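You operate a simulated robot arm through the tools that you are given. There is no shell and no other tool.

You run a simulated robot arm. Do the job below in one go: nothing can be reset, and whatever is moved stays where it is left.

TASK
Wind the bell, slide the alarm on, turn its knob till it rings, then slide it off.
Fine: stop the bell before it runs down. Where these are worked on the way, their far stop is far enough and under half their travel is too little: alarm slide.

Only the result counts: the job must be done as asked and must still hold three seconds after the hand-in. Knocking over, shifting, dropping, spilling or breaking anything else fails it.

THE ROBOT
A 5-joint arm with a two-finger parallel gripper, fixed in place. Base frame: the origin is at the foot of the arm, x ahead of it, y to its left, z up. Units: mm, degrees, N and s.
It reaches about 1134 mm from its shoulder. Its first joint turns from -149.0 to 149.0 degrees. Payload 1.57 kg.
The TCP is the grasp point between the finger pads, 30 mm short of the fingertips. In the tool frame z runs along the fingers and y along their closing line. Largest opening 110 mm; finger width 24, thickness 12; the body of the gripper, 48 by 112 mm, starts 78 mm behind the TCP.
Orientation is that of the tool frame in the base frame, as a unit quaternion [x, y, z, w]. With the fingers straight down and closing along the base's y, the tool's x points along the base's -x, its y along +y and its z along -z.

THE INTERFACE
- The arm moves only by the tool move_arm. Its argument "moves" is a list of rows, each a list of 2 entries, a list of its own where there are three numbers: the shift along the tool's x, y, z in units of 200 mm (1.0 is 200 mm), then the turn, a rotation vector about the tool's x, y, z in units of 60 degrees (1.0 is 60 degrees). In form: [[[tx, ty, tz], [rx, ry, rz]], ...]. A call has 1 to 20 rows; each row is the pose to reach, as a shift and turn from the pose commanded when the call began, along the tool's axes at that moment. "hand" is the finger opening in m, from 0 to 0.11, set as the call begins (left out, the last holds). A call with a number of a shift or a turn outside -1 to 1 is refused whole. Each row takes 0.2 s and may step no farther than 50 mm and 8.6 degrees from the row before; otherwise, or with a gripper value out of range, the whole call is refused. Where a pose cannot be reached the arm comes as near as it can. A force on the tool above 40 N (or 10 N above the force at the start of the call, whichever is more), or a blocked arm, ends the call early, and 0.2 s more pass. The fingers move at their own pace (about 153 mm/s each) and stop on an object; they squeeze with about 36 N. The grip force told is the motor's: it shows also when the fingers shut on nothing. Time passes only in rows, and 0.2 s behind the last, so rows that repeat a pose let the fingers close. It gives the time, the measured TCP pose, the force on the tool (base axes), the opening and the grip force at its end, in the units of the frame above (readings bear some noise), with the torque about the TCP (base axes, N m) and any sound that the robot's microphone picked up.
- Cameras (640 x 400 px; columns grow to the right, rows downward): "scene" is fixed at [210.5, 651.9, 1490.1]; the picture's right is [0.42, 0.91, 0.00], its down [0.83, -0.39, -0.39] and it looks along [-0.36, 0.17, -0.92] (base axes); focal length 364 px, centre (320, 200). "wrist" rides on the gripper at [70, 16, -141] in the tool frame; the picture's right is [-0.23, 0.97, 0.00], its down [-0.85, -0.20, -0.48] and it looks along [-0.47, -0.11, 0.88] (tool axes); focal length 222 px, centre (320, 200). There is no depth. A picture from a camera that has moved, and an enlarged one, comes with that camera's place and axes in the base frame and with its lens. The place of the scene camera against the robot may be out by one fixed shift of up to 12 mm in any direction.
- camera(camera): a new picture of that camera. No time passes.
- slide_trunk(by): slides the trunk up (or, below 0, down) by that many mm; the arm rides with it, the base frame stays. It gives what a move gives, with no picture.
- enlarge(camera, box): a new picture of the part [left, top, right, bottom] of that camera's present view, enlarged. No time passes.
- finish_job(): hands the job in; it is judged then, once.

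Nothing tells you positions but the pictures and the camera data. Unless the task says otherwise, let go and move clear before handing in.

The tools are called after "Call:" as a command line: name --argument value ..., lists and objects as JSON in quotes. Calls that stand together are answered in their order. move_arm: Moves the arm, as the interface text tells. Its arguments: {"type":"object","properties":{"moves":{"type":"array"},"hand":{"type":"number"}},"required":["moves"]} The other tools are called the same way: slide_trunk (by) slides the trunk up or down; camera (camera) takes a picture; enlarge (camera, box) takes an enlarged picture of a part of a camera's view; finish_job () hands the job in.

At the start:

```text
time: 0.0
tool_pos: [-9.8, 590.8, 1175.5]
tcp_rot: [0.0, 1.0, 0.0, 0.0]
contact_force: [-0.5, 0.2, -1.4]
moment: [0.01, 0.0, -0.06]
grip_width: 110.1
finger_force: 0.1
trunk travel left (down, up): [-909.0, 61.0]
```

scene: 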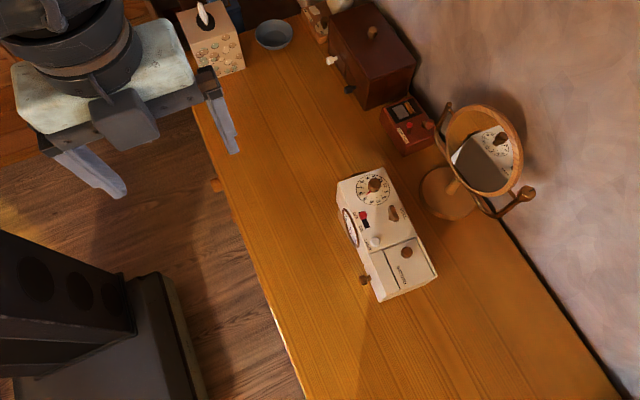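
wrist: 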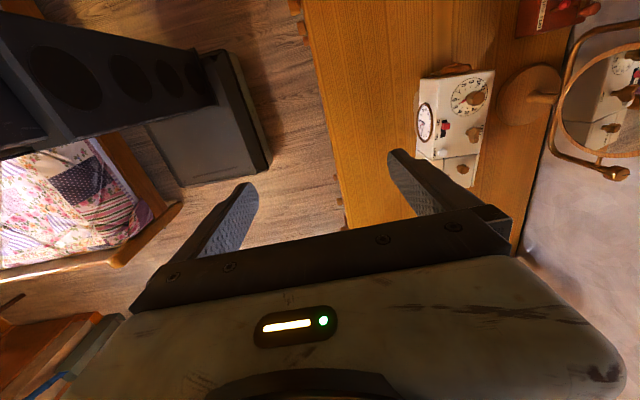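

I see a cream alarm clock device on the table with a dial, knobs and a slide on its top. I'll look closer before moving anything.

Call:
enlarge --camera "scene" --box '[320, 150, 460, 310]'

Call:
enlarge --camera "scene" --box '[330, 160, 420, 230]'

Call:
enlarge --camera "scene" --box '[350, 220, 440, 305]'

Call:
enlarge --camera "wrist" --box '[400, 50, 510, 200]'

```text
2.50 times, centred on (390, 230) of scene
camera zoom: at [210.5, 651.9, 1490.1], right [0.42, 0.91, 0.0], down [0.83, -0.39, -0.39], along [-0.36, 0.17, -0.92], focal length 909 px, centre (145, 125)
```

zoom: 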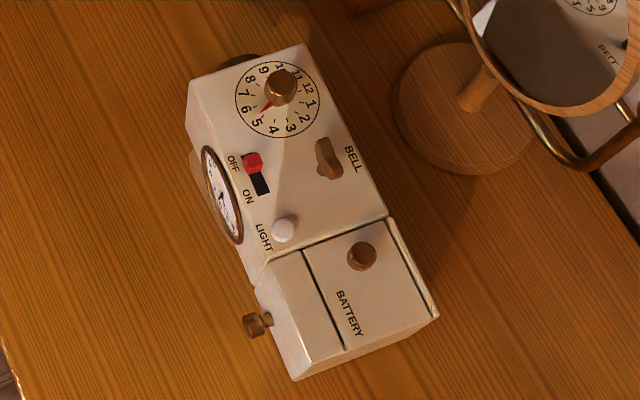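

```text
5.71 times, centred on (375, 195) of scene
camera zoom: at [210.5, 651.9, 1490.1], right [0.42, 0.91, 0.0], down [0.83, -0.39, -0.39], along [-0.36, 0.17, -0.92], focal length 2078 px, centre (6, 229)
```

zoom: 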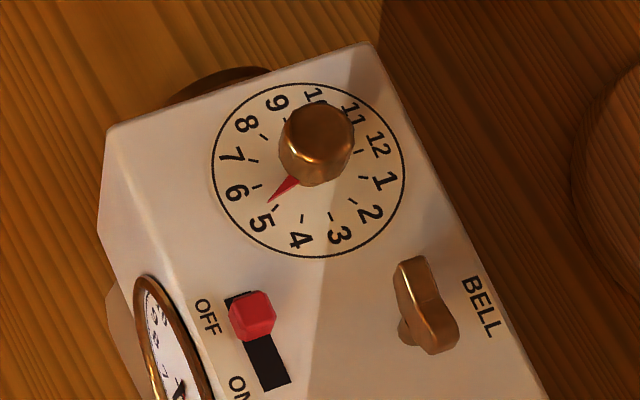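

```text
4.71 times, centred on (395, 262) of scene
camera zoom: at [210.5, 651.9, 1490.1], right [0.42, 0.91, 0.0], down [0.83, -0.39, -0.39], along [-0.36, 0.17, -0.92], focal length 1711 px, centre (-33, -94)
```

zoom: 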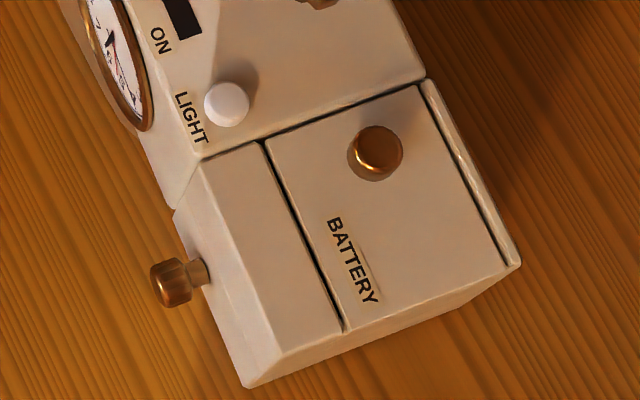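

```text
2.67 times, centred on (455, 125) of wrist
camera zoom: at [-79.6, 605.5, 1317.0], right [0.23, 0.97, 0.0], down [0.85, -0.2, 0.48], along [0.47, -0.11, -0.88], focal length 592 px, centre (-40, 400)
```

zoom: 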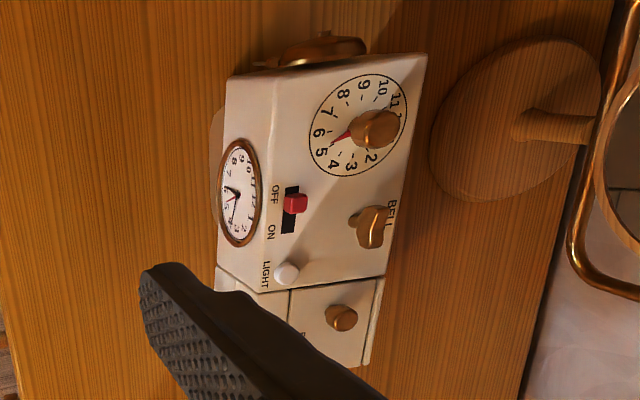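

I take the clock to be at about x 50–130, y 800, with its top near z 910, running along x and facing the robot. Next I move the wrist camera over it, keeping well clear, to measure it properly.

Call:
move_arm --moves '[[[-0.04, 0.16, 0.08], [0, 0, 0]], [[-0.08, 0.32, 0.16], [0, 0, 0]], [[-0.12, 0.48, 0.24], [0, 0, 0]], [[-0.16, 0.64, 0.32], [0, 0, 0]], [[-0.2, 0.8, 0.4], [0, 0, 0]], [[-0.25, 0.975, 0.475], [0, 0, 0]], [[-0.25, 0.975, 0.475], [0, 0, 0]]]'

Call:
camera --camera "wrist"

Call:
camera --camera "scene"

```text
time: 1.6
tool_pos: [36.8, 780.7, 1174.9]
tcp_rot: [0.0, 1.0, 0.0, 0.0]
contact_force: [0.2, -0.4, 0.1]
moment: [0.0, -0.01, 0.03]
grip_width: 109.9
finger_force: 0.0
out of reach, approached as far as the arm can: row 1, 2, 3, 4, 5, 6, 7
trunk travel left (down, up): [-909.0, 61.0]
```

```text
taken
camera wrist: at [-31.5, 796.7, 1316.9], right [0.23, 0.97, 0.0], down [0.86, -0.2, 0.48], along [0.47, -0.11, -0.88], focal length 222 px, centre (320, 200)
```

wrist: 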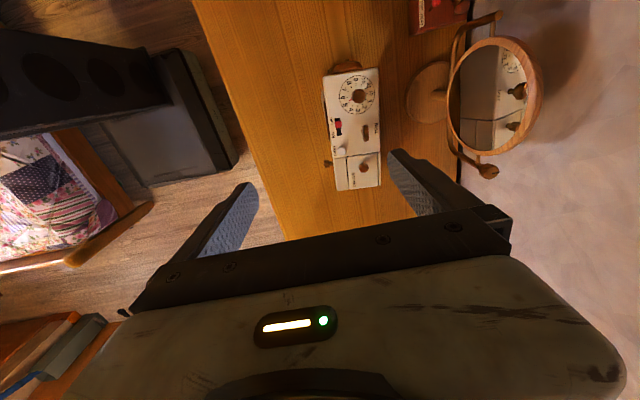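

```text
taken
```

scene: 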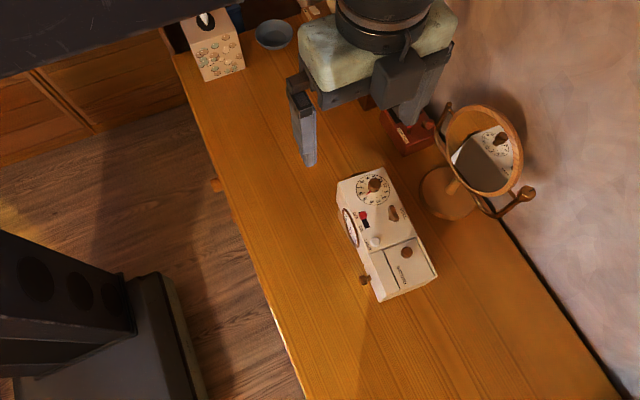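

The arm alone cannot go lower here, so the trunk has to come down. I'll zoom from this height first to get a first set of measurements.

Call:
enlarge --camera "wrist" --box '[300, 50, 420, 200]'

Call:
slide_trunk --by -90

Call:
camera --camera "wrist"

Call:
camera --camera "scene"

```text
2.67 times, centred on (360, 125) of wrist
camera zoom: at [-31.5, 796.7, 1316.9], right [0.23, 0.97, 0.0], down [0.86, -0.2, 0.48], along [0.47, -0.11, -0.88], focal length 592 px, centre (213, 400)
```

zoom: 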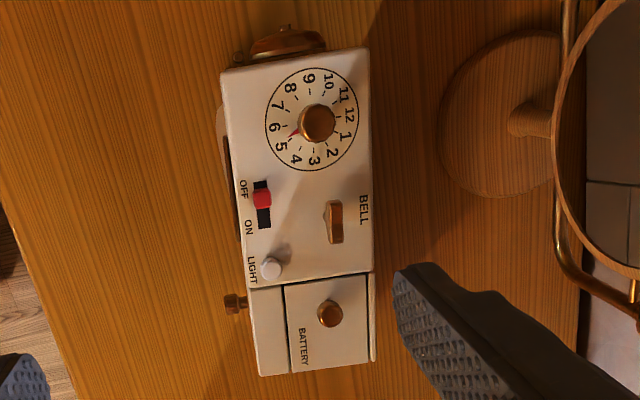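

```text
time: 2.9
tool_pos: [37.0, 780.7, 1085.8]
tcp_rot: [0.0, 1.0, 0.0, 0.0]
contact_force: [-0.1, 0.0, -0.3]
moment: [0.01, 0.01, 0.01]
grip_width: 109.8
finger_force: 0.0
trunk travel left (down, up): [-819.0, 151.0]
```

```text
taken
camera wrist: at [-31.5, 796.4, 1227.0], right [0.23, 0.97, 0.0], down [0.85, -0.2, 0.48], along [0.47, -0.11, -0.88], focal length 222 px, centre (320, 200)
```

wrist: 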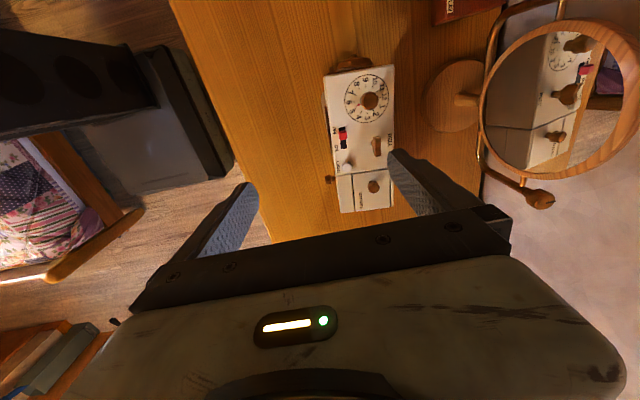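

```text
taken
```

scene: 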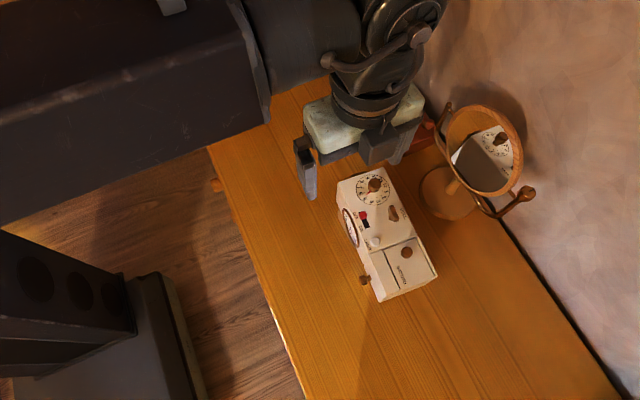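

Lowering the trunk works. I'll zoom from here to triangulate against the view from above.

Call:
enlarge --camera "wrist" --box '[310, 40, 410, 140]'

Call:
enlarge --camera "wrist" --box '[310, 120, 410, 220]'

Call:
enlarge --camera "wrist" --box '[380, 0, 640, 220]'

```text
4.00 times, centred on (360, 90) of wrist
camera zoom: at [-31.5, 796.4, 1227.0], right [0.23, 0.97, 0.0], down [0.85, -0.2, 0.48], along [0.47, -0.11, -0.88], focal length 888 px, centre (160, 640)
```

zoom: 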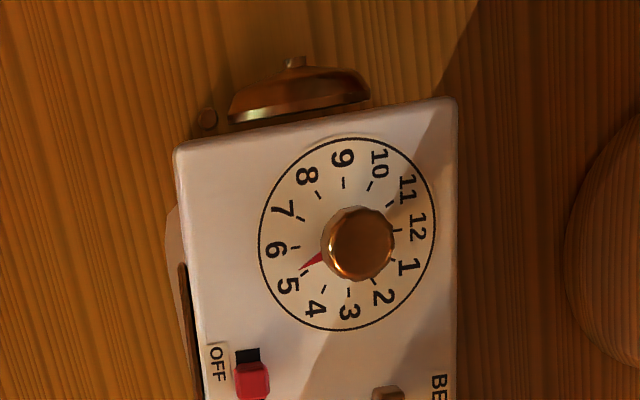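

```text
4.00 times, centred on (360, 170) of wrist
camera zoom: at [-31.5, 796.4, 1227.0], right [0.23, 0.97, 0.0], down [0.85, -0.2, 0.48], along [0.47, -0.11, -0.88], focal length 888 px, centre (160, 320)
```

zoom: 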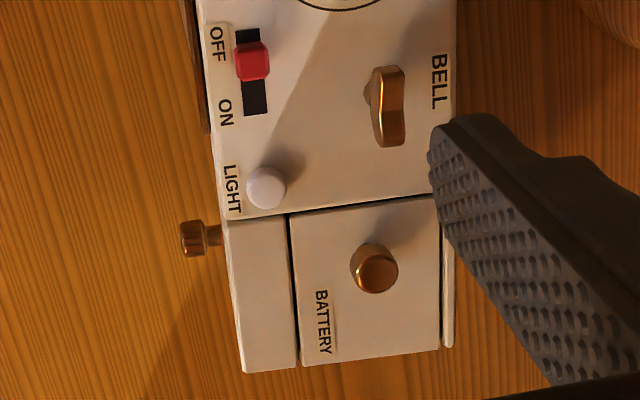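

```text
1.82 times, centred on (510, 110) of wrist
camera zoom: at [-31.5, 796.4, 1227.0], right [0.23, 0.97, 0.0], down [0.85, -0.2, 0.48], along [0.47, -0.11, -0.88], focal length 404 px, centre (-26, 364)
```

zoom: 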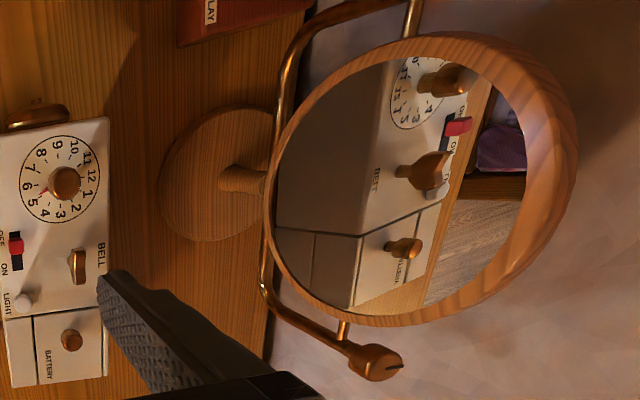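

The bell key looks to be near (75, 859) at about z 900. I'll come lower and take a sideways pair of views for a precise fix.

Call:
slide_trunk --by -50

Call:
enlarge --camera "wrist" --box '[310, 20, 430, 120]'

Call:
enlarge --camera "wrist" --box '[310, 110, 430, 220]'

Call:
move_arm --moves '[[[-0.2, 0, 0], [0, 0, 0]], [[-0.4, 0, 0], [0, 0, 0]], [[-0.4, 0, 0], [0, 0, 0]]]'

Call:
enlarge --camera "wrist" --box '[270, 0, 430, 100]'

Call:
enlarge --camera "wrist" --box '[270, 80, 430, 180]'

Call:
camera --camera "wrist"

```text
time: 3.8
tool_pos: [37.6, 779.5, 1034.5]
tcp_rot: [0.001, 1.0, -0.001, 0.0]
contact_force: [-0.3, -0.2, 1.0]
moment: [-0.01, 0.0, -0.01]
grip_width: 109.9
finger_force: 0.1
trunk travel left (down, up): [-769.0, 201.0]
```

```text
4.00 times, centred on (370, 70) of wrist
camera zoom: at [-31.5, 796.4, 1177.0], right [0.23, 0.97, 0.0], down [0.85, -0.2, 0.48], along [0.47, -0.11, -0.88], focal length 888 px, centre (120, 720)
```

zoom: 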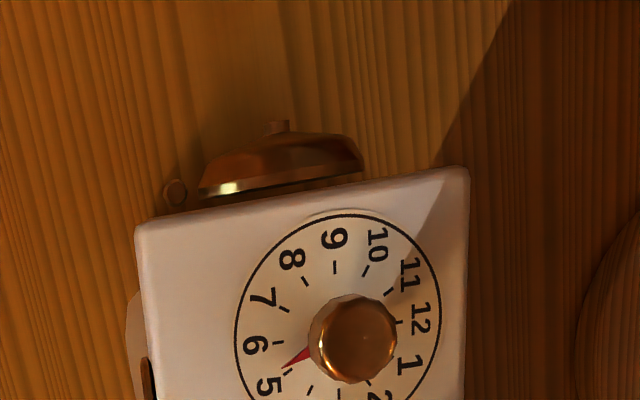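

```text
3.64 times, centred on (370, 165) of wrist
camera zoom: at [-31.5, 796.4, 1177.0], right [0.23, 0.97, 0.0], down [0.85, -0.2, 0.48], along [0.47, -0.11, -0.88], focal length 808 px, centre (138, 327)
```

zoom: 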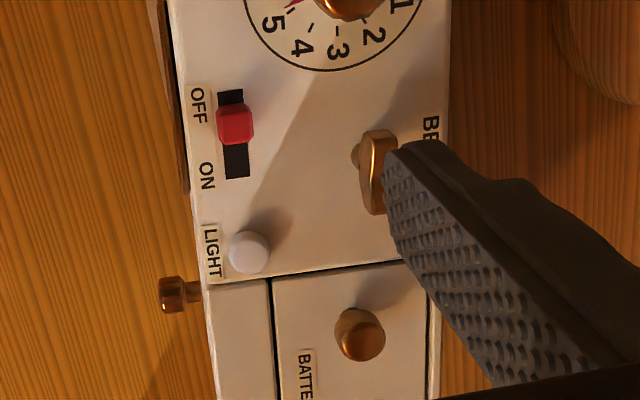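

```text
time: 4.6
tool_pos: [120.2, 779.3, 1034.3]
tcp_rot: [0.0, 1.0, 0.0, 0.0]
contact_force: [0.3, 0.1, 0.5]
moment: [0.04, 0.07, 0.03]
grip_width: 110.1
finger_force: 0.1
trunk travel left (down, up): [-769.0, 201.0]
```

```text
4.00 times, centred on (350, 50) of wrist
camera zoom: at [49.9, 796.3, 1177.0], right [0.23, 0.97, 0.0], down [0.86, -0.2, 0.48], along [0.47, -0.11, -0.88], focal length 888 px, centre (200, 800)
```

zoom: 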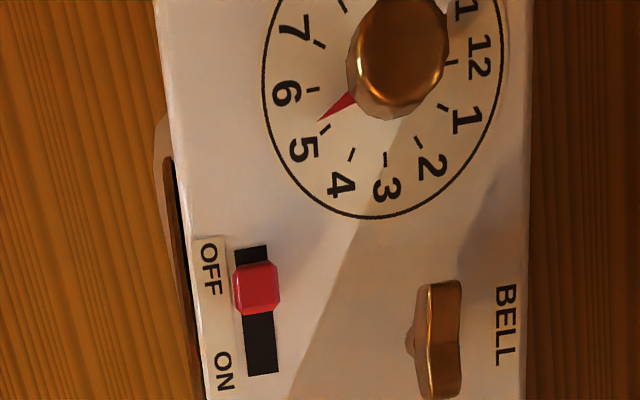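

```text
4.00 times, centred on (350, 130) of wrist
camera zoom: at [49.9, 796.3, 1177.0], right [0.23, 0.97, 0.0], down [0.86, -0.2, 0.48], along [0.47, -0.11, -0.88], focal length 888 px, centre (200, 480)
```

zoom: 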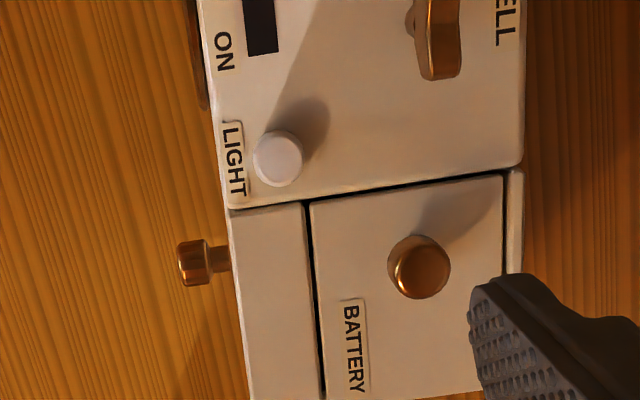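

```text
taken
camera wrist: at [49.9, 796.3, 1177.0], right [0.23, 0.97, 0.0], down [0.86, -0.2, 0.48], along [0.47, -0.11, -0.88], focal length 222 px, centre (320, 200)
```

wrist: 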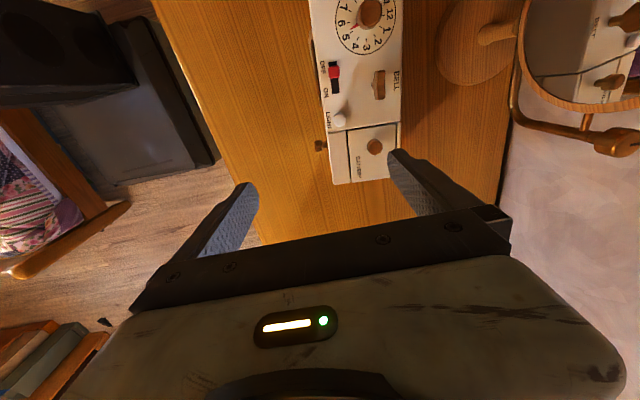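

The two views put the box top at z≈889.5 and its long axis about -4.6° from x. The bell key is at (69.7, 857) with its top near 912, the alarm slide at (46.8, 812.5) and the dial knob at (8.4, 855.4). Next I go above the bell key with the fingers set across its wing.

Call:
move_arm --hand 0.04 --moves '[[[0.084, 0.128, 0], [0, 0, 0.026]], [[0.168, 0.256, 0], [0, 0, 0.052]], [[0.251, 0.3835, 0], [0, 0, 0.077]], [[0.251, 0.3835, 0], [0, 0, 0.077]]]'

Call:
camera --camera "wrist"

Call:
camera --camera "scene"

```text
time: 5.6
tool_pos: [66.1, 857.8, 1036.0]
tcp_rot: [0.039, 0.999, 0.0, 0.0]
contact_force: [0.5, 0.9, -0.5]
moment: [-0.02, -0.04, 0.01]
grip_width: 39.9
finger_force: 0.1
trunk travel left (down, up): [-769.0, 201.0]
```

```text
taken
camera wrist: at [-1.0, 879.5, 1176.9], right [0.31, 0.95, 0.0], down [0.84, -0.27, 0.48], along [0.46, -0.15, -0.88], focal length 222 px, centre (320, 200)
```

wrist: 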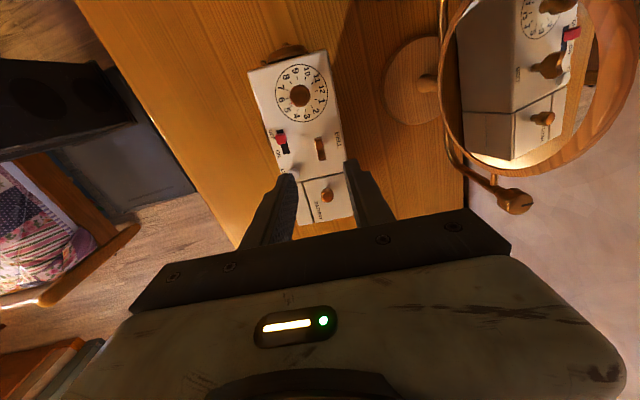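

```text
taken
```

scene: 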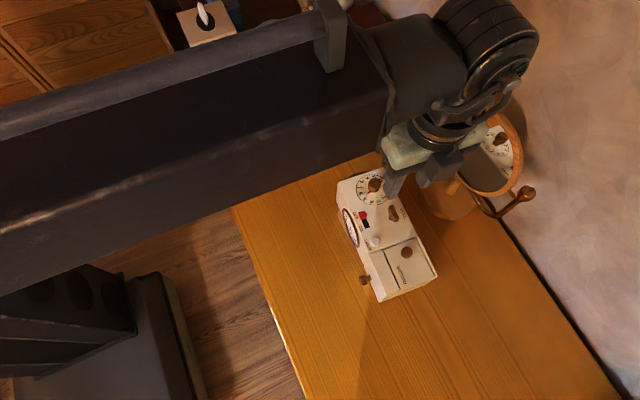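

I'm roughly over the key. I'll check the alignment in a zoomed wrist view.

Call:
enlarge --camera "wrist" --box '[250, 50, 390, 220]'

Call:
enlarge --camera "wrist" --box '[270, 110, 370, 180]'

Call:
enlarge --camera "scene" --box '[330, 80, 540, 220]'

```text
2.35 times, centred on (320, 135) of wrist
camera zoom: at [-1.0, 879.5, 1176.9], right [0.31, 0.95, 0.0], down [0.84, -0.27, 0.48], along [0.46, -0.15, -0.88], focal length 523 px, centre (320, 353)
```

zoom: 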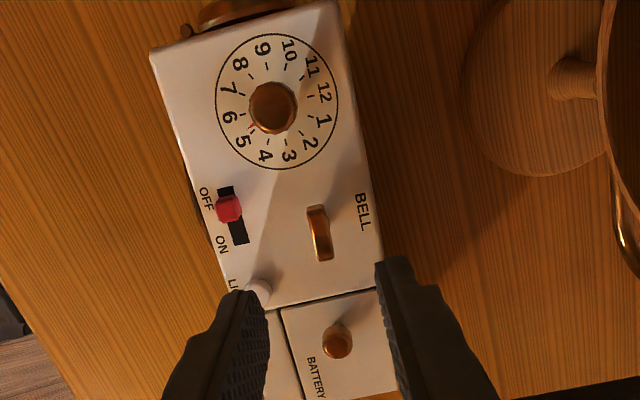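

```text
5.71 times, centred on (320, 145) of wrist
camera zoom: at [-1.0, 879.5, 1176.9], right [0.31, 0.95, 0.0], down [0.84, -0.27, 0.48], along [0.46, -0.15, -0.88], focal length 1269 px, centre (320, 514)
```

zoom: 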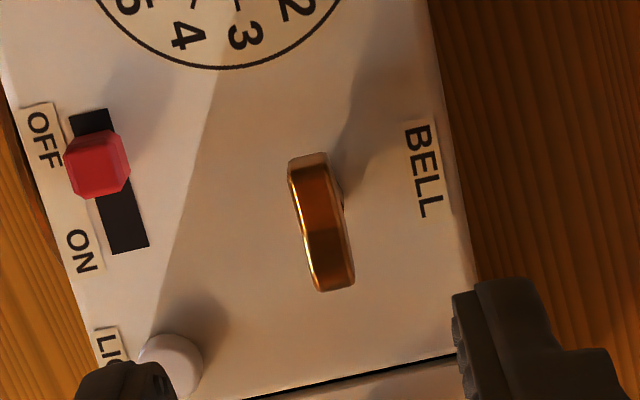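

```text
2.86 times, centred on (435, 150) of scene
camera zoom: at [210.5, 651.9, 1490.1], right [0.42, 0.91, 0.0], down [0.83, -0.39, -0.39], along [-0.36, 0.17, -0.92], focal length 1039 px, centre (-9, 343)
```

zoom: 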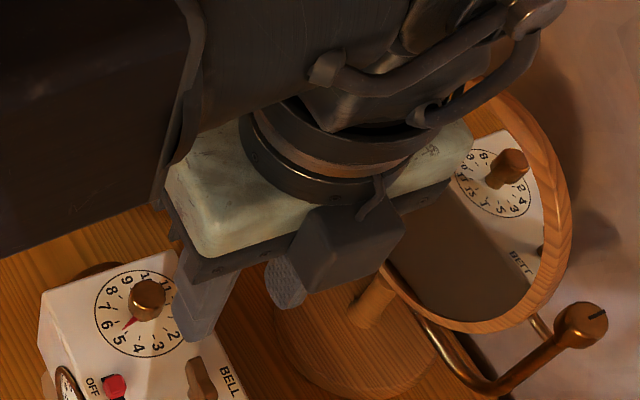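

The key sits about 3 mm further along +x than my tool axis. I'll correct that and test whether the arm itself can also move down 10 mm.

Call:
move_arm --moves '[[[-0.014, -0.0045, 0.05], [0, 0, 0]], [[-0.014, -0.0045, 0.05], [0, 0, 0]]]'

Call:
enlarge --camera "wrist" --box '[270, 110, 370, 180]'

```text
time: 6.2
tool_pos: [70.5, 854.5, 1035.3]
tcp_rot: [0.04, 0.999, -0.001, 0.0]
contact_force: [0.9, 1.0, 0.0]
moment: [-0.05, -0.01, 0.02]
grip_width: 40.0
finger_force: 0.1
out of reach, approached as far as the arm can: row 1, 2
trunk travel left (down, up): [-769.0, 201.0]
```

```text
5.71 times, centred on (320, 145) of wrist
camera zoom: at [2.6, 876.7, 1177.0], right [0.3, 0.95, 0.0], down [0.84, -0.27, 0.48], along [0.46, -0.15, -0.88], focal length 1269 px, centre (320, 514)
```

zoom: 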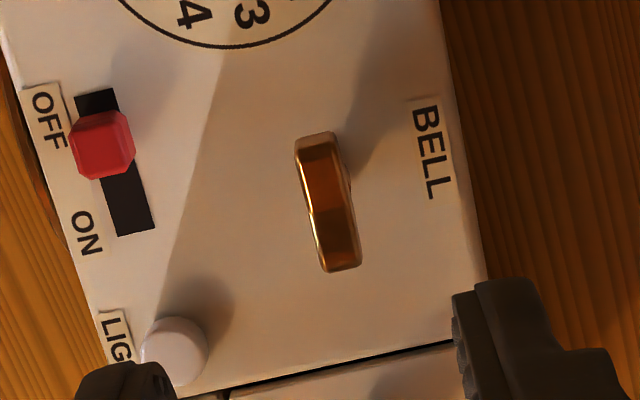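

The arm cannot change height with the tool vertical, so all height will come from the trunk. I'll fine-tune in xy and then lower the trunk.

Call:
move_arm --moves '[[[0.0049, 0.0079, 0], [0, 0, 0]], [[0.0049, 0.0079, 0], [0, 0, 0]]]'

Call:
slide_trunk --by -70

Call:
camera --camera "wrist"

Call:
enlarge --camera "wrist" --box '[260, 90, 400, 220]'

Call:
camera --camera "scene"

```text
time: 6.8
tool_pos: [69.4, 858.1, 1035.3]
tcp_rot: [0.04, 0.999, 0.0, 0.0]
contact_force: [0.2, -1.1, 0.4]
moment: [0.01, -0.03, 0.0]
grip_width: 40.2
finger_force: 0.1
trunk travel left (down, up): [-769.0, 201.0]
```

```text
time: 7.8
tool_pos: [70.2, 857.8, 965.6]
tcp_rot: [0.04, 0.999, 0.001, 0.0]
contact_force: [0.4, 0.6, 0.4]
moment: [0.02, 0.02, -0.02]
grip_width: 39.8
finger_force: 0.2
trunk travel left (down, up): [-699.0, 271.0]
```

```text
taken
camera wrist: at [1.5, 878.8, 1107.0], right [0.3, 0.95, 0.0], down [0.84, -0.27, 0.48], along [0.46, -0.15, -0.88], focal length 222 px, centre (320, 200)
```

wrist: 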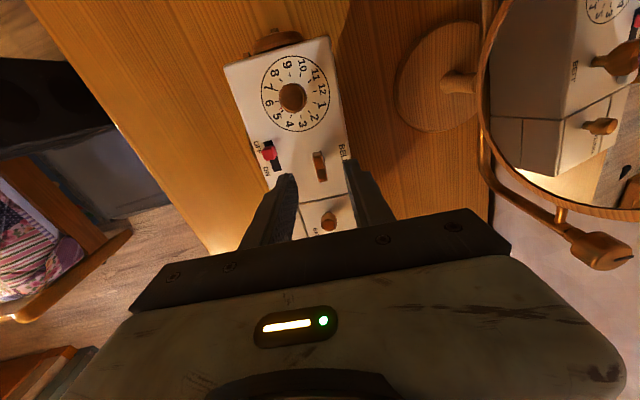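

```text
3.08 times, centred on (330, 155) of wrist
camera zoom: at [1.5, 878.8, 1107.0], right [0.3, 0.95, 0.0], down [0.84, -0.27, 0.48], along [0.46, -0.15, -0.88], focal length 684 px, centre (289, 338)
```

zoom: 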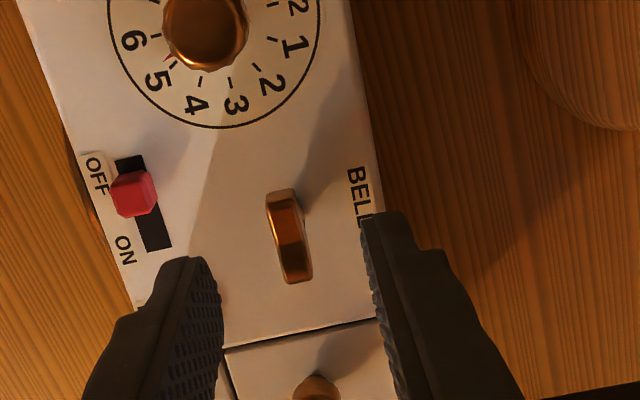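

```text
taken
```

scene: 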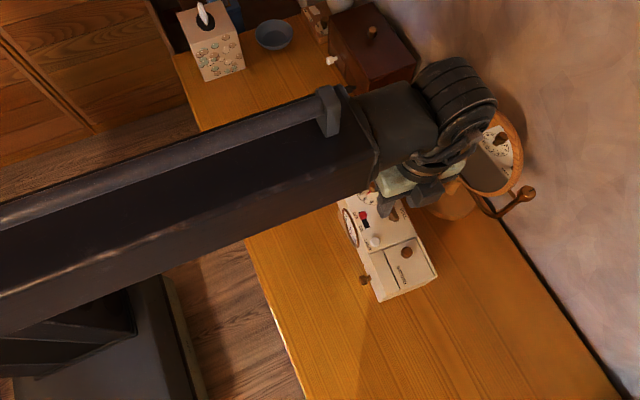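

Alignment over the key looks good. I lower the last 40 mm, which leaves the fingertips about 6 mm above the top, then close on the key.

Call:
slide_trunk --by -40

Call:
enlarge --camera "wrist" --box '[240, 100, 400, 220]'

Call:
move_arm --hand 0.0 --moves '[[[0, 0, 0], [0, 0, 0]], [[0, 0, 0], [0, 0, 0]], [[0, 0, 0], [0, 0, 0]]]'

Call:
enlarge --camera "wrist" --box '[240, 100, 400, 220]'

```text
time: 8.7
tool_pos: [69.7, 858.0, 925.9]
tcp_rot: [0.041, 0.999, -0.001, 0.0]
contact_force: [-0.2, 0.7, -0.2]
moment: [-0.02, 0.01, 0.0]
grip_width: 39.7
finger_force: 0.1
trunk travel left (down, up): [-659.0, 311.0]
```

```text
3.33 times, centred on (320, 160) of wrist
camera zoom: at [1.5, 878.8, 1067.0], right [0.3, 0.95, 0.0], down [0.84, -0.27, 0.48], along [0.46, -0.15, -0.88], focal length 740 px, centre (320, 333)
```

zoom: 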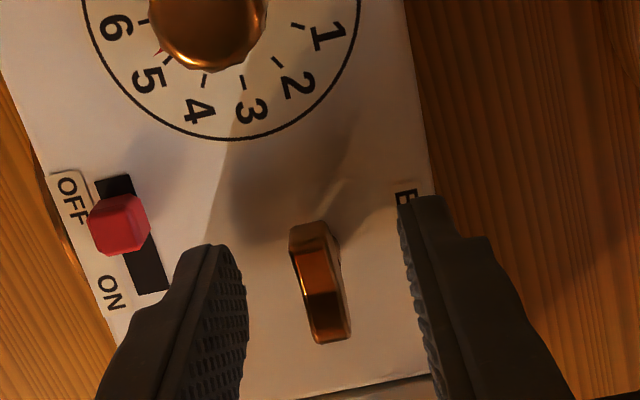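

```text
time: 9.5
tool_pos: [69.8, 858.0, 925.4]
tcp_rot: [0.04, 0.999, 0.0, 0.0]
contact_force: [0.1, -1.5, 0.4]
moment: [-0.01, -0.02, 0.0]
grip_width: 9.4
finger_force: 27.9
trunk travel left (down, up): [-659.0, 311.0]
```

```text
3.33 times, centred on (320, 160) of wrist
camera zoom: at [1.5, 878.9, 1066.9], right [0.3, 0.95, 0.0], down [0.84, -0.27, 0.48], along [0.46, -0.15, -0.88], focal length 740 px, centre (320, 333)
```

zoom: 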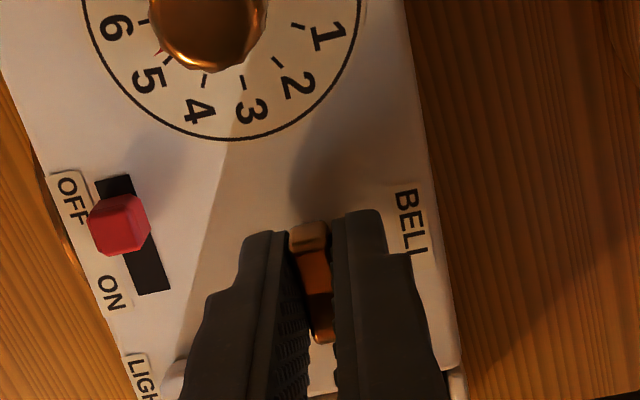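

The key is held at 9.4 mm. I'll try winding clockwise as seen from above, which is +z of the tool, by a modest amount and watch the torque and sound.

Call:
move_arm --moves '[[[0, 0, 0], [0, 0, 0.13]], [[0, 0, 0], [0, 0, 0.26]], [[0, 0, 0], [0, 0, 0.39]], [[0, 0, 0], [0, 0, 0.5]]]'

Call:
enlarge --camera "wrist" --box '[240, 100, 400, 220]'

```text
time: 10.5
tool_pos: [68.9, 857.5, 925.5]
tcp_rot: [0.298, 0.954, 0.0, -0.001]
contact_force: [-3.5, 7.1, 4.9]
moment: [0.08, -0.13, -0.02]
grip_width: 9.2
finger_force: 27.5
trunk travel left (down, up): [-659.0, 311.0]
```

```text
3.33 times, centred on (320, 160) of wrist
camera zoom: at [21.8, 910.3, 1067.0], right [0.74, 0.67, 0.0], down [0.59, -0.65, 0.48], along [0.32, -0.35, -0.88], focal length 740 px, centre (320, 333)
```

zoom: 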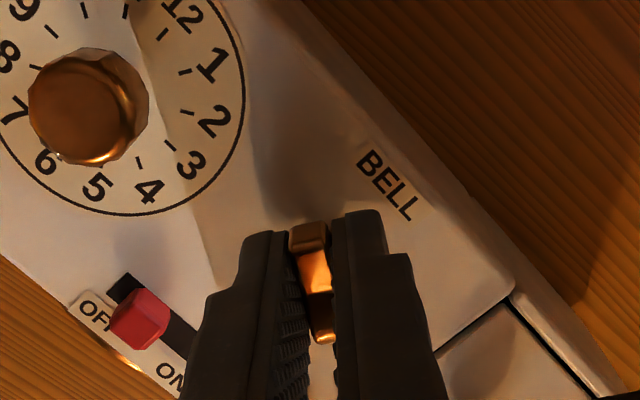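

The key turns with the fingers at low torque. I'll keep winding clockwise and watch force and sound.

Call:
move_arm --moves '[[[0, 0, 0], [0, 0, 0.14]], [[0, 0, 0], [0, 0, 0.28]], [[0, 0, 0], [0, 0, 0.42]], [[0, 0, 0], [0, 0, 0.56]], [[0, 0, 0], [0, 0, 0.7]], [[0, 0, 0], [0, 0, 0.84]], [[0, 0, 0], [0, 0, 0.98]]]'

Call:
camera --camera "scene"

Call:
camera --camera "wrist"

```text
time: 12.1
tool_pos: [76.7, 857.5, 924.8]
tcp_rot: [0.671, 0.741, -0.002, 0.0]
contact_force: [-1.6, -2.1, 0.3]
moment: [-0.72, 0.04, 0.02]
grip_width: 9.6
finger_force: 27.3
out of reach, approached as far as the arm can: row 6, 7
trunk travel left (down, up): [-659.0, 311.0]
```

```text
taken
```

scene: 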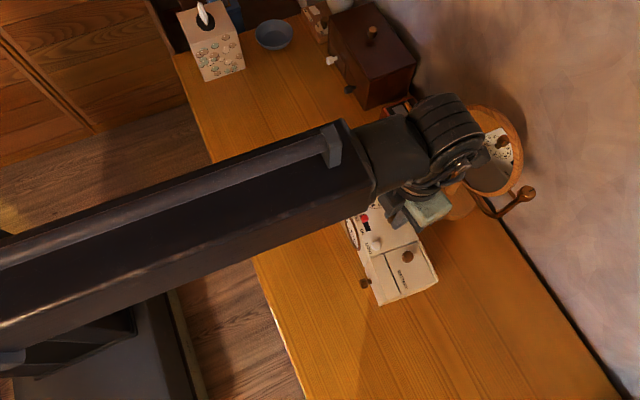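

```text
taken
camera wrist: at [87.3, 927.9, 1066.4], right [0.99, -0.13, 0.0], down [-0.11, -0.87, 0.48], along [-0.07, -0.48, -0.88], focal length 222 px, centre (320, 200)
```

wrist: 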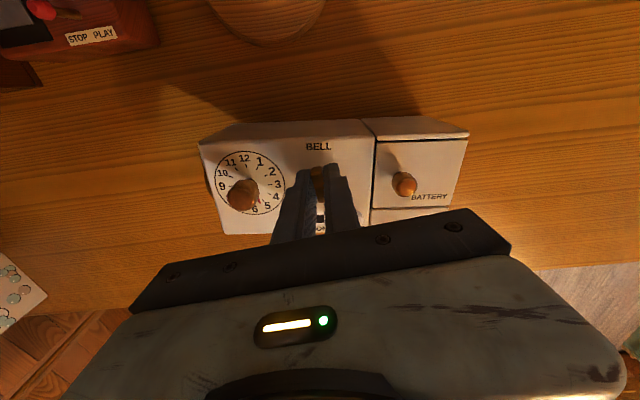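

Near 80° of turn the arm reached a spin limit and drifted about 8 mm in x, which seems to have dragged the clock slightly. I'll compare the clock's position with the first pictures before correcting.

Call:
enlarge --camera "scene" --box '[350, 220, 440, 305]'

Call:
enlarge --camera "scene" --box '[330, 160, 420, 230]'

Call:
enlarge --camera "wrist" --box '[240, 110, 400, 250]'

```text
4.71 times, centred on (395, 262) of scene
camera zoom: at [210.5, 651.9, 1490.1], right [0.42, 0.91, 0.0], down [0.83, -0.39, -0.39], along [-0.36, 0.17, -0.92], focal length 1711 px, centre (-33, -94)
```

zoom: 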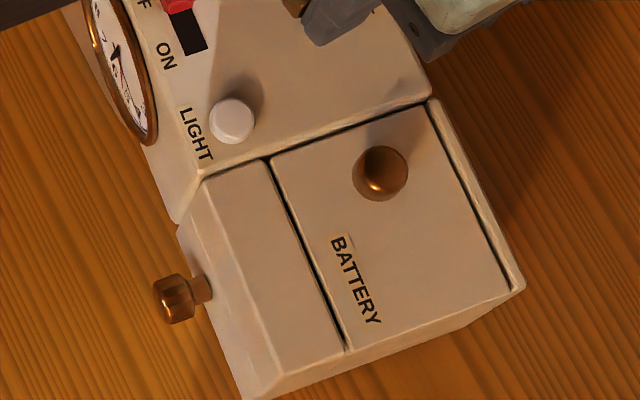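

```text
5.71 times, centred on (375, 195) of scene
camera zoom: at [210.5, 651.9, 1490.1], right [0.42, 0.91, 0.0], down [0.83, -0.39, -0.39], along [-0.36, 0.17, -0.92], focal length 2078 px, centre (6, 229)
```

zoom: 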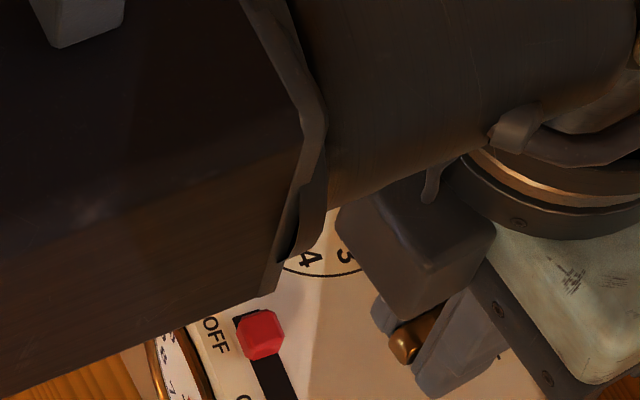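

```text
2.86 times, centred on (320, 180) of wrist
camera zoom: at [87.3, 927.9, 1066.4], right [0.99, -0.13, 0.0], down [-0.11, -0.87, 0.48], along [-0.07, -0.48, -0.88], focal length 635 px, centre (320, 257)
```

zoom: 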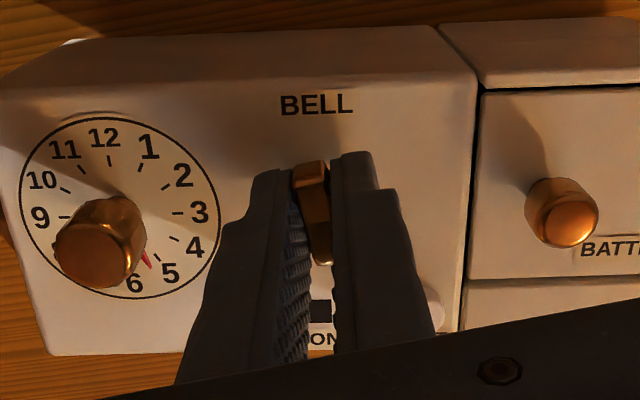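

The clock slid about 7–8 mm in +x with the key gripped, so I'll carry it back the same way and turn off the spin limit slightly. After that I'll wind in strokes inside the allowed spin range.

Call:
move_arm --moves '[[[0.0025, -0.014, 0], [0, 0, -0.06]], [[0.005, -0.028, 0], [0, 0, -0.12]], [[0.0077, -0.0414, 0], [0, 0, -0.14]], [[0.0077, -0.0414, 0], [0, 0, -0.14]]]'

Call:
enlarge --camera "scene" --box '[350, 220, 440, 305]'

Call:
enlarge --camera "wrist" --box '[240, 110, 400, 250]'

```text
time: 13.1
tool_pos: [70.0, 857.0, 925.7]
tcp_rot: [0.615, 0.789, -0.001, -0.001]
contact_force: [3.4, 1.0, 1.0]
moment: [-0.09, -0.21, -0.01]
grip_width: 9.2
finger_force: 28.4
trunk travel left (down, up): [-659.0, 311.0]
```

```text
4.71 times, centred on (395, 262) of scene
camera zoom: at [210.5, 651.9, 1490.1], right [0.42, 0.91, 0.0], down [0.83, -0.39, -0.39], along [-0.36, 0.17, -0.92], focal length 1711 px, centre (-33, -94)
```

zoom: 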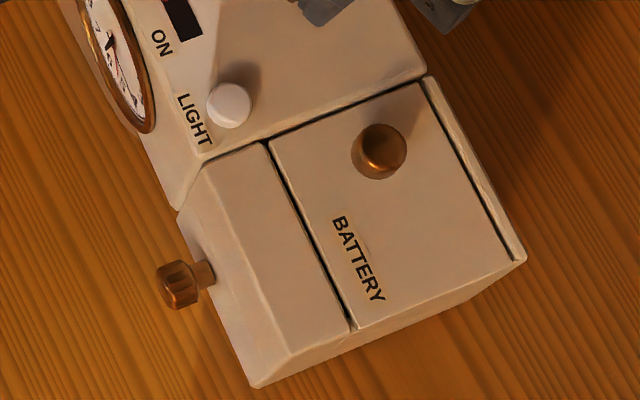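

```text
2.86 times, centred on (320, 180) of wrist
camera zoom: at [69.3, 929.0, 1066.7], right [1.0, 0.02, 0.0], down [0.02, -0.88, 0.48], along [0.01, -0.48, -0.88], focal length 635 px, centre (320, 257)
```

zoom: 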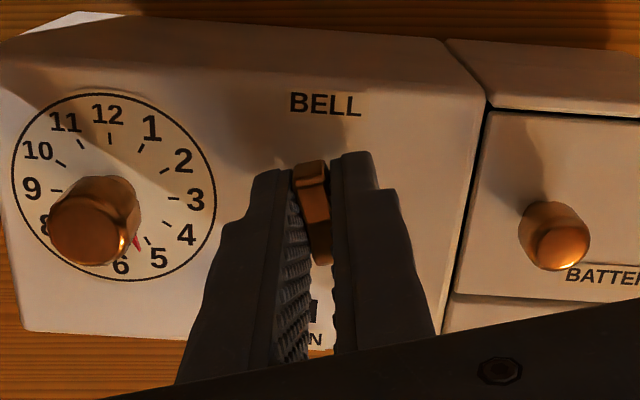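

The clock is back within about 1–2 mm, with perhaps 1.5° of rotation left. Now I open the fingers and see whether the key holds its wound position.

Call:
move_arm --hand 0.04 --moves '[[[0, 0, 0], [0, 0, 0]], [[0, 0, 0], [0, 0, 0]]]'

Call:
enlarge --camera "wrist" --box '[240, 110, 400, 250]'

Call:
enlarge --camera "scene" --box '[350, 220, 440, 305]'

```text
time: 13.7
tool_pos: [69.8, 857.6, 926.1]
tcp_rot: [0.615, 0.788, -0.001, -0.001]
contact_force: [-0.5, 0.2, 0.2]
moment: [0.01, -0.02, 0.03]
grip_width: 40.0
finger_force: 0.0
trunk travel left (down, up): [-659.0, 311.0]
```

```text
2.86 times, centred on (320, 180) of wrist
camera zoom: at [69.0, 928.7, 1066.9], right [1.0, 0.02, 0.0], down [0.02, -0.88, 0.48], along [0.0, -0.48, -0.88], focal length 635 px, centre (320, 257)
```

zoom: 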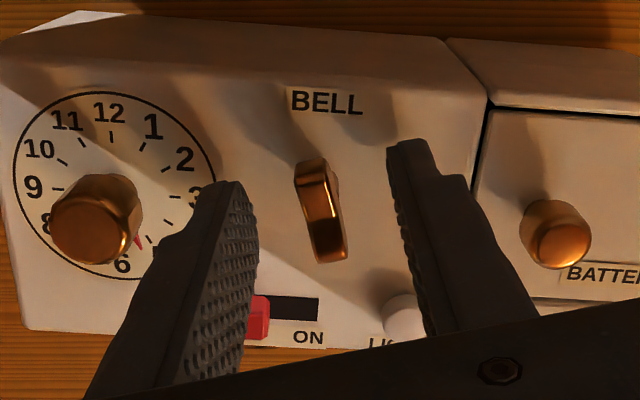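

```text
4.71 times, centred on (395, 262) of scene
camera zoom: at [210.5, 651.9, 1490.1], right [0.42, 0.91, 0.0], down [0.83, -0.39, -0.39], along [-0.36, 0.17, -0.92], focal length 1711 px, centre (-33, -94)
```

zoom: 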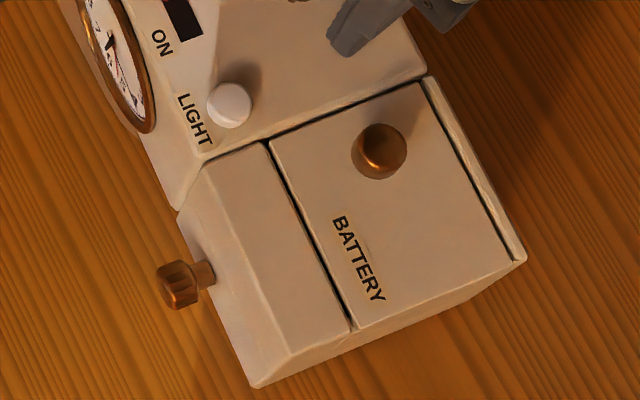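

The key held its position after being released. I spin the open hand back 180° around it, clear of everything, to regrip.

Call:
move_arm --moves '[[[0, 0, 0], [0, 0, -0.1428]], [[0, 0, 0], [0, 0, -0.2856]], [[0, 0, 0], [0, 0, -0.4284]], [[0, 0, 0], [0, 0, -0.5712]], [[0, 0, 0], [0, 0, -0.714]], [[0, 0, 0], [0, 0, -0.8568]], [[0, 0, 0], [0, 0, -0.9996]]]'

Call:
move_arm --moves '[[[0, 0, 0], [0, 0, -0.1428]], [[0, 0, 0], [0, 0, -0.2856]], [[0, 0, 0], [0, 0, -0.4284]], [[0, 0, 0], [0, 0, -0.5712]], [[0, 0, 0], [0, 0, -0.714]], [[0, 0, 0], [0, 0, -0.8568]], [[0, 0, 0], [0, 0, -0.9996]]]'

Call:
camera --camera "wrist"

Call:
camera --camera "scene"

```text
time: 15.3
tool_pos: [69.8, 859.2, 925.1]
tcp_rot: [0.137, 0.991, 0.0, -0.001]
contact_force: [0.5, 0.0, -0.1]
moment: [-0.01, 0.02, 0.01]
grip_width: 40.1
finger_force: 0.1
trunk travel left (down, up): [-659.0, 311.0]
```

```text
time: 16.9
tool_pos: [69.7, 856.6, 926.0]
tcp_rot: [-0.376, 0.927, 0.0, -0.002]
contact_force: [0.1, -0.4, 0.2]
moment: [-0.02, 0.02, -0.04]
grip_width: 40.0
finger_force: 0.0
trunk travel left (down, up): [-659.0, 311.0]
```

```text
taken
camera wrist: at [8.5, 819.7, 1067.2], right [-0.52, 0.86, 0.0], down [0.75, 0.45, 0.48], along [0.41, 0.25, -0.88], focal length 222 px, centre (320, 200)
```

wrist: 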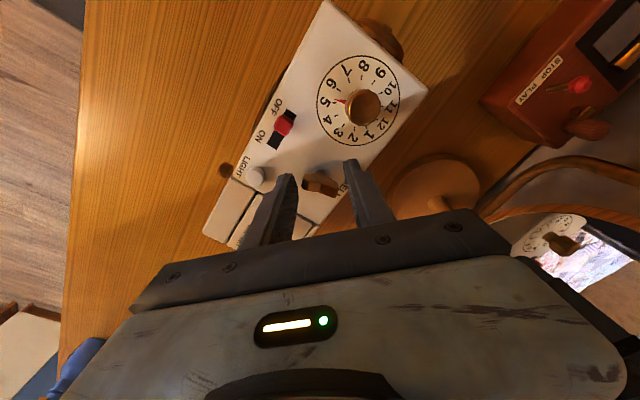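

```text
taken
```

scene: 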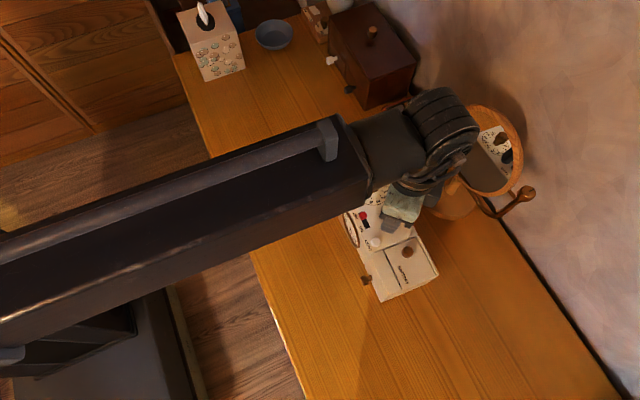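

Still clear. I finish the last third of the spin back and then check the alignment.

Call:
move_arm --moves '[[[0, 0, 0], [0, 0, -0.1428]], [[0, 0, 0], [0, 0, -0.2856]], [[0, 0, 0], [0, 0, -0.4284]], [[0, 0, 0], [0, 0, -0.5712]], [[0, 0, 0], [0, 0, -0.714]], [[0, 0, 0], [0, 0, -0.8568]], [[0, 0, 0], [0, 0, -0.985]], [[0, 0, 0], [0, 0, -0.985]]]'

Call:
enlarge --camera "wrist" --box '[240, 90, 400, 220]'

Call:
camera --camera "scene"

```text
time: 18.7
tool_pos: [69.6, 857.7, 926.5]
tcp_rot: [0.784, -0.621, -0.001, 0.001]
contact_force: [0.3, 0.2, -0.2]
moment: [-0.02, 0.03, 0.0]
grip_width: 40.1
finger_force: 0.0
trunk travel left (down, up): [-659.0, 311.0]
```

```text
3.08 times, centred on (320, 155) of wrist
camera zoom: at [70.1, 785.4, 1067.0], right [-1.0, 0.0, 0.0], down [0.0, 0.88, 0.48], along [0.0, 0.48, -0.88], focal length 684 px, centre (320, 338)
```

zoom: 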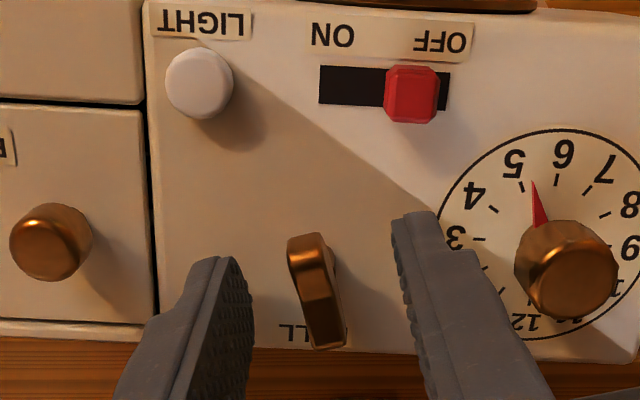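

```text
taken
```

scene: 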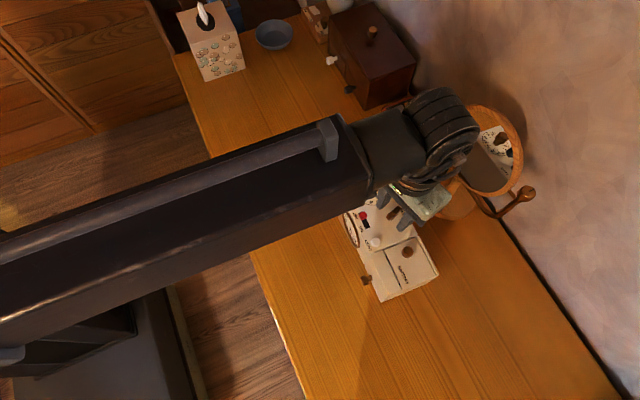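

The key is aligned between the fingers. I'll close and wind clockwise in the first 60° step.

Call:
move_arm --hand 0.0 --moves '[[[0, 0, 0], [0, 0, 0]], [[0, 0, 0], [0, 0, 0]], [[0, 0, 0], [0, 0, 0]]]'

Call:
move_arm --moves '[[[0, 0, 0], [0, 0, 0.14]], [[0, 0, 0], [0, 0, 0.28]], [[0, 0, 0], [0, 0, 0.42]], [[0, 0, 0], [0, 0, 0.56]], [[0, 0, 0], [0, 0, 0.7]], [[0, 0, 0], [0, 0, 0.84]], [[0, 0, 0], [0, 0, 0.98]]]'

Call:
enlarge --camera "wrist" --box '[220, 60, 420, 220]'

Call:
enlarge --camera "scene" --box '[350, 220, 440, 305]'

```text
time: 19.5
tool_pos: [70.2, 856.6, 925.0]
tcp_rot: [0.783, -0.622, -0.002, 0.001]
contact_force: [3.0, 1.7, 2.7]
moment: [0.02, -0.11, 0.0]
grip_width: 9.6
finger_force: 27.0
trunk travel left (down, up): [-659.0, 311.0]
```

```text
time: 21.1
tool_pos: [69.8, 856.6, 925.4]
tcp_rot: [-0.376, 0.927, 0.0, -0.002]
contact_force: [3.7, -0.9, -0.7]
moment: [0.33, -0.5, 0.01]
grip_width: 9.7
finger_force: 27.6
trunk travel left (down, up): [-659.0, 311.0]
```

```text
2.50 times, centred on (320, 140) of wrist
camera zoom: at [8.6, 819.8, 1067.2], right [-0.52, 0.86, 0.0], down [0.75, 0.45, 0.48], along [0.41, 0.25, -0.88], focal length 555 px, centre (320, 350)
```

zoom: 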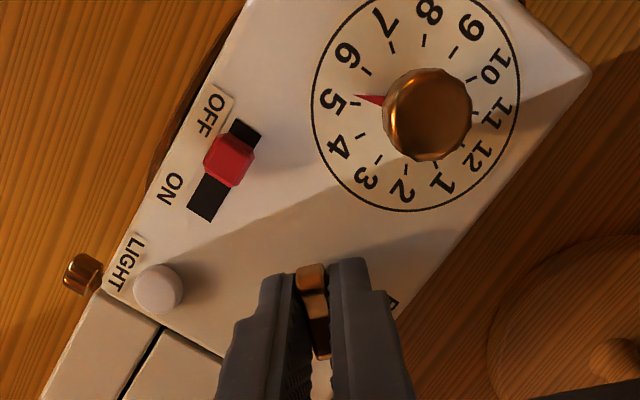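

```text
4.71 times, centred on (395, 262) of scene
camera zoom: at [210.5, 651.9, 1490.1], right [0.42, 0.91, 0.0], down [0.83, -0.39, -0.39], along [-0.36, 0.17, -0.92], focal length 1711 px, centre (-33, -94)
```

zoom: 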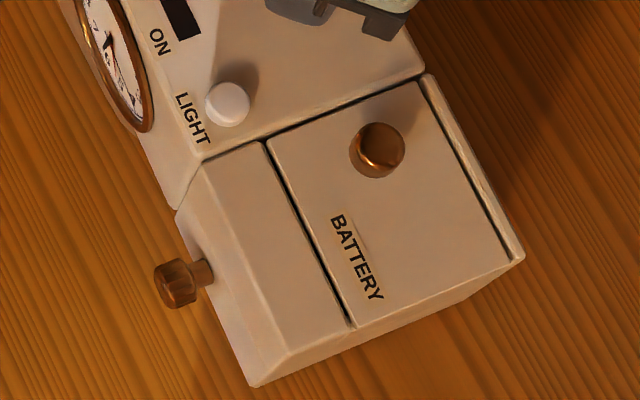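

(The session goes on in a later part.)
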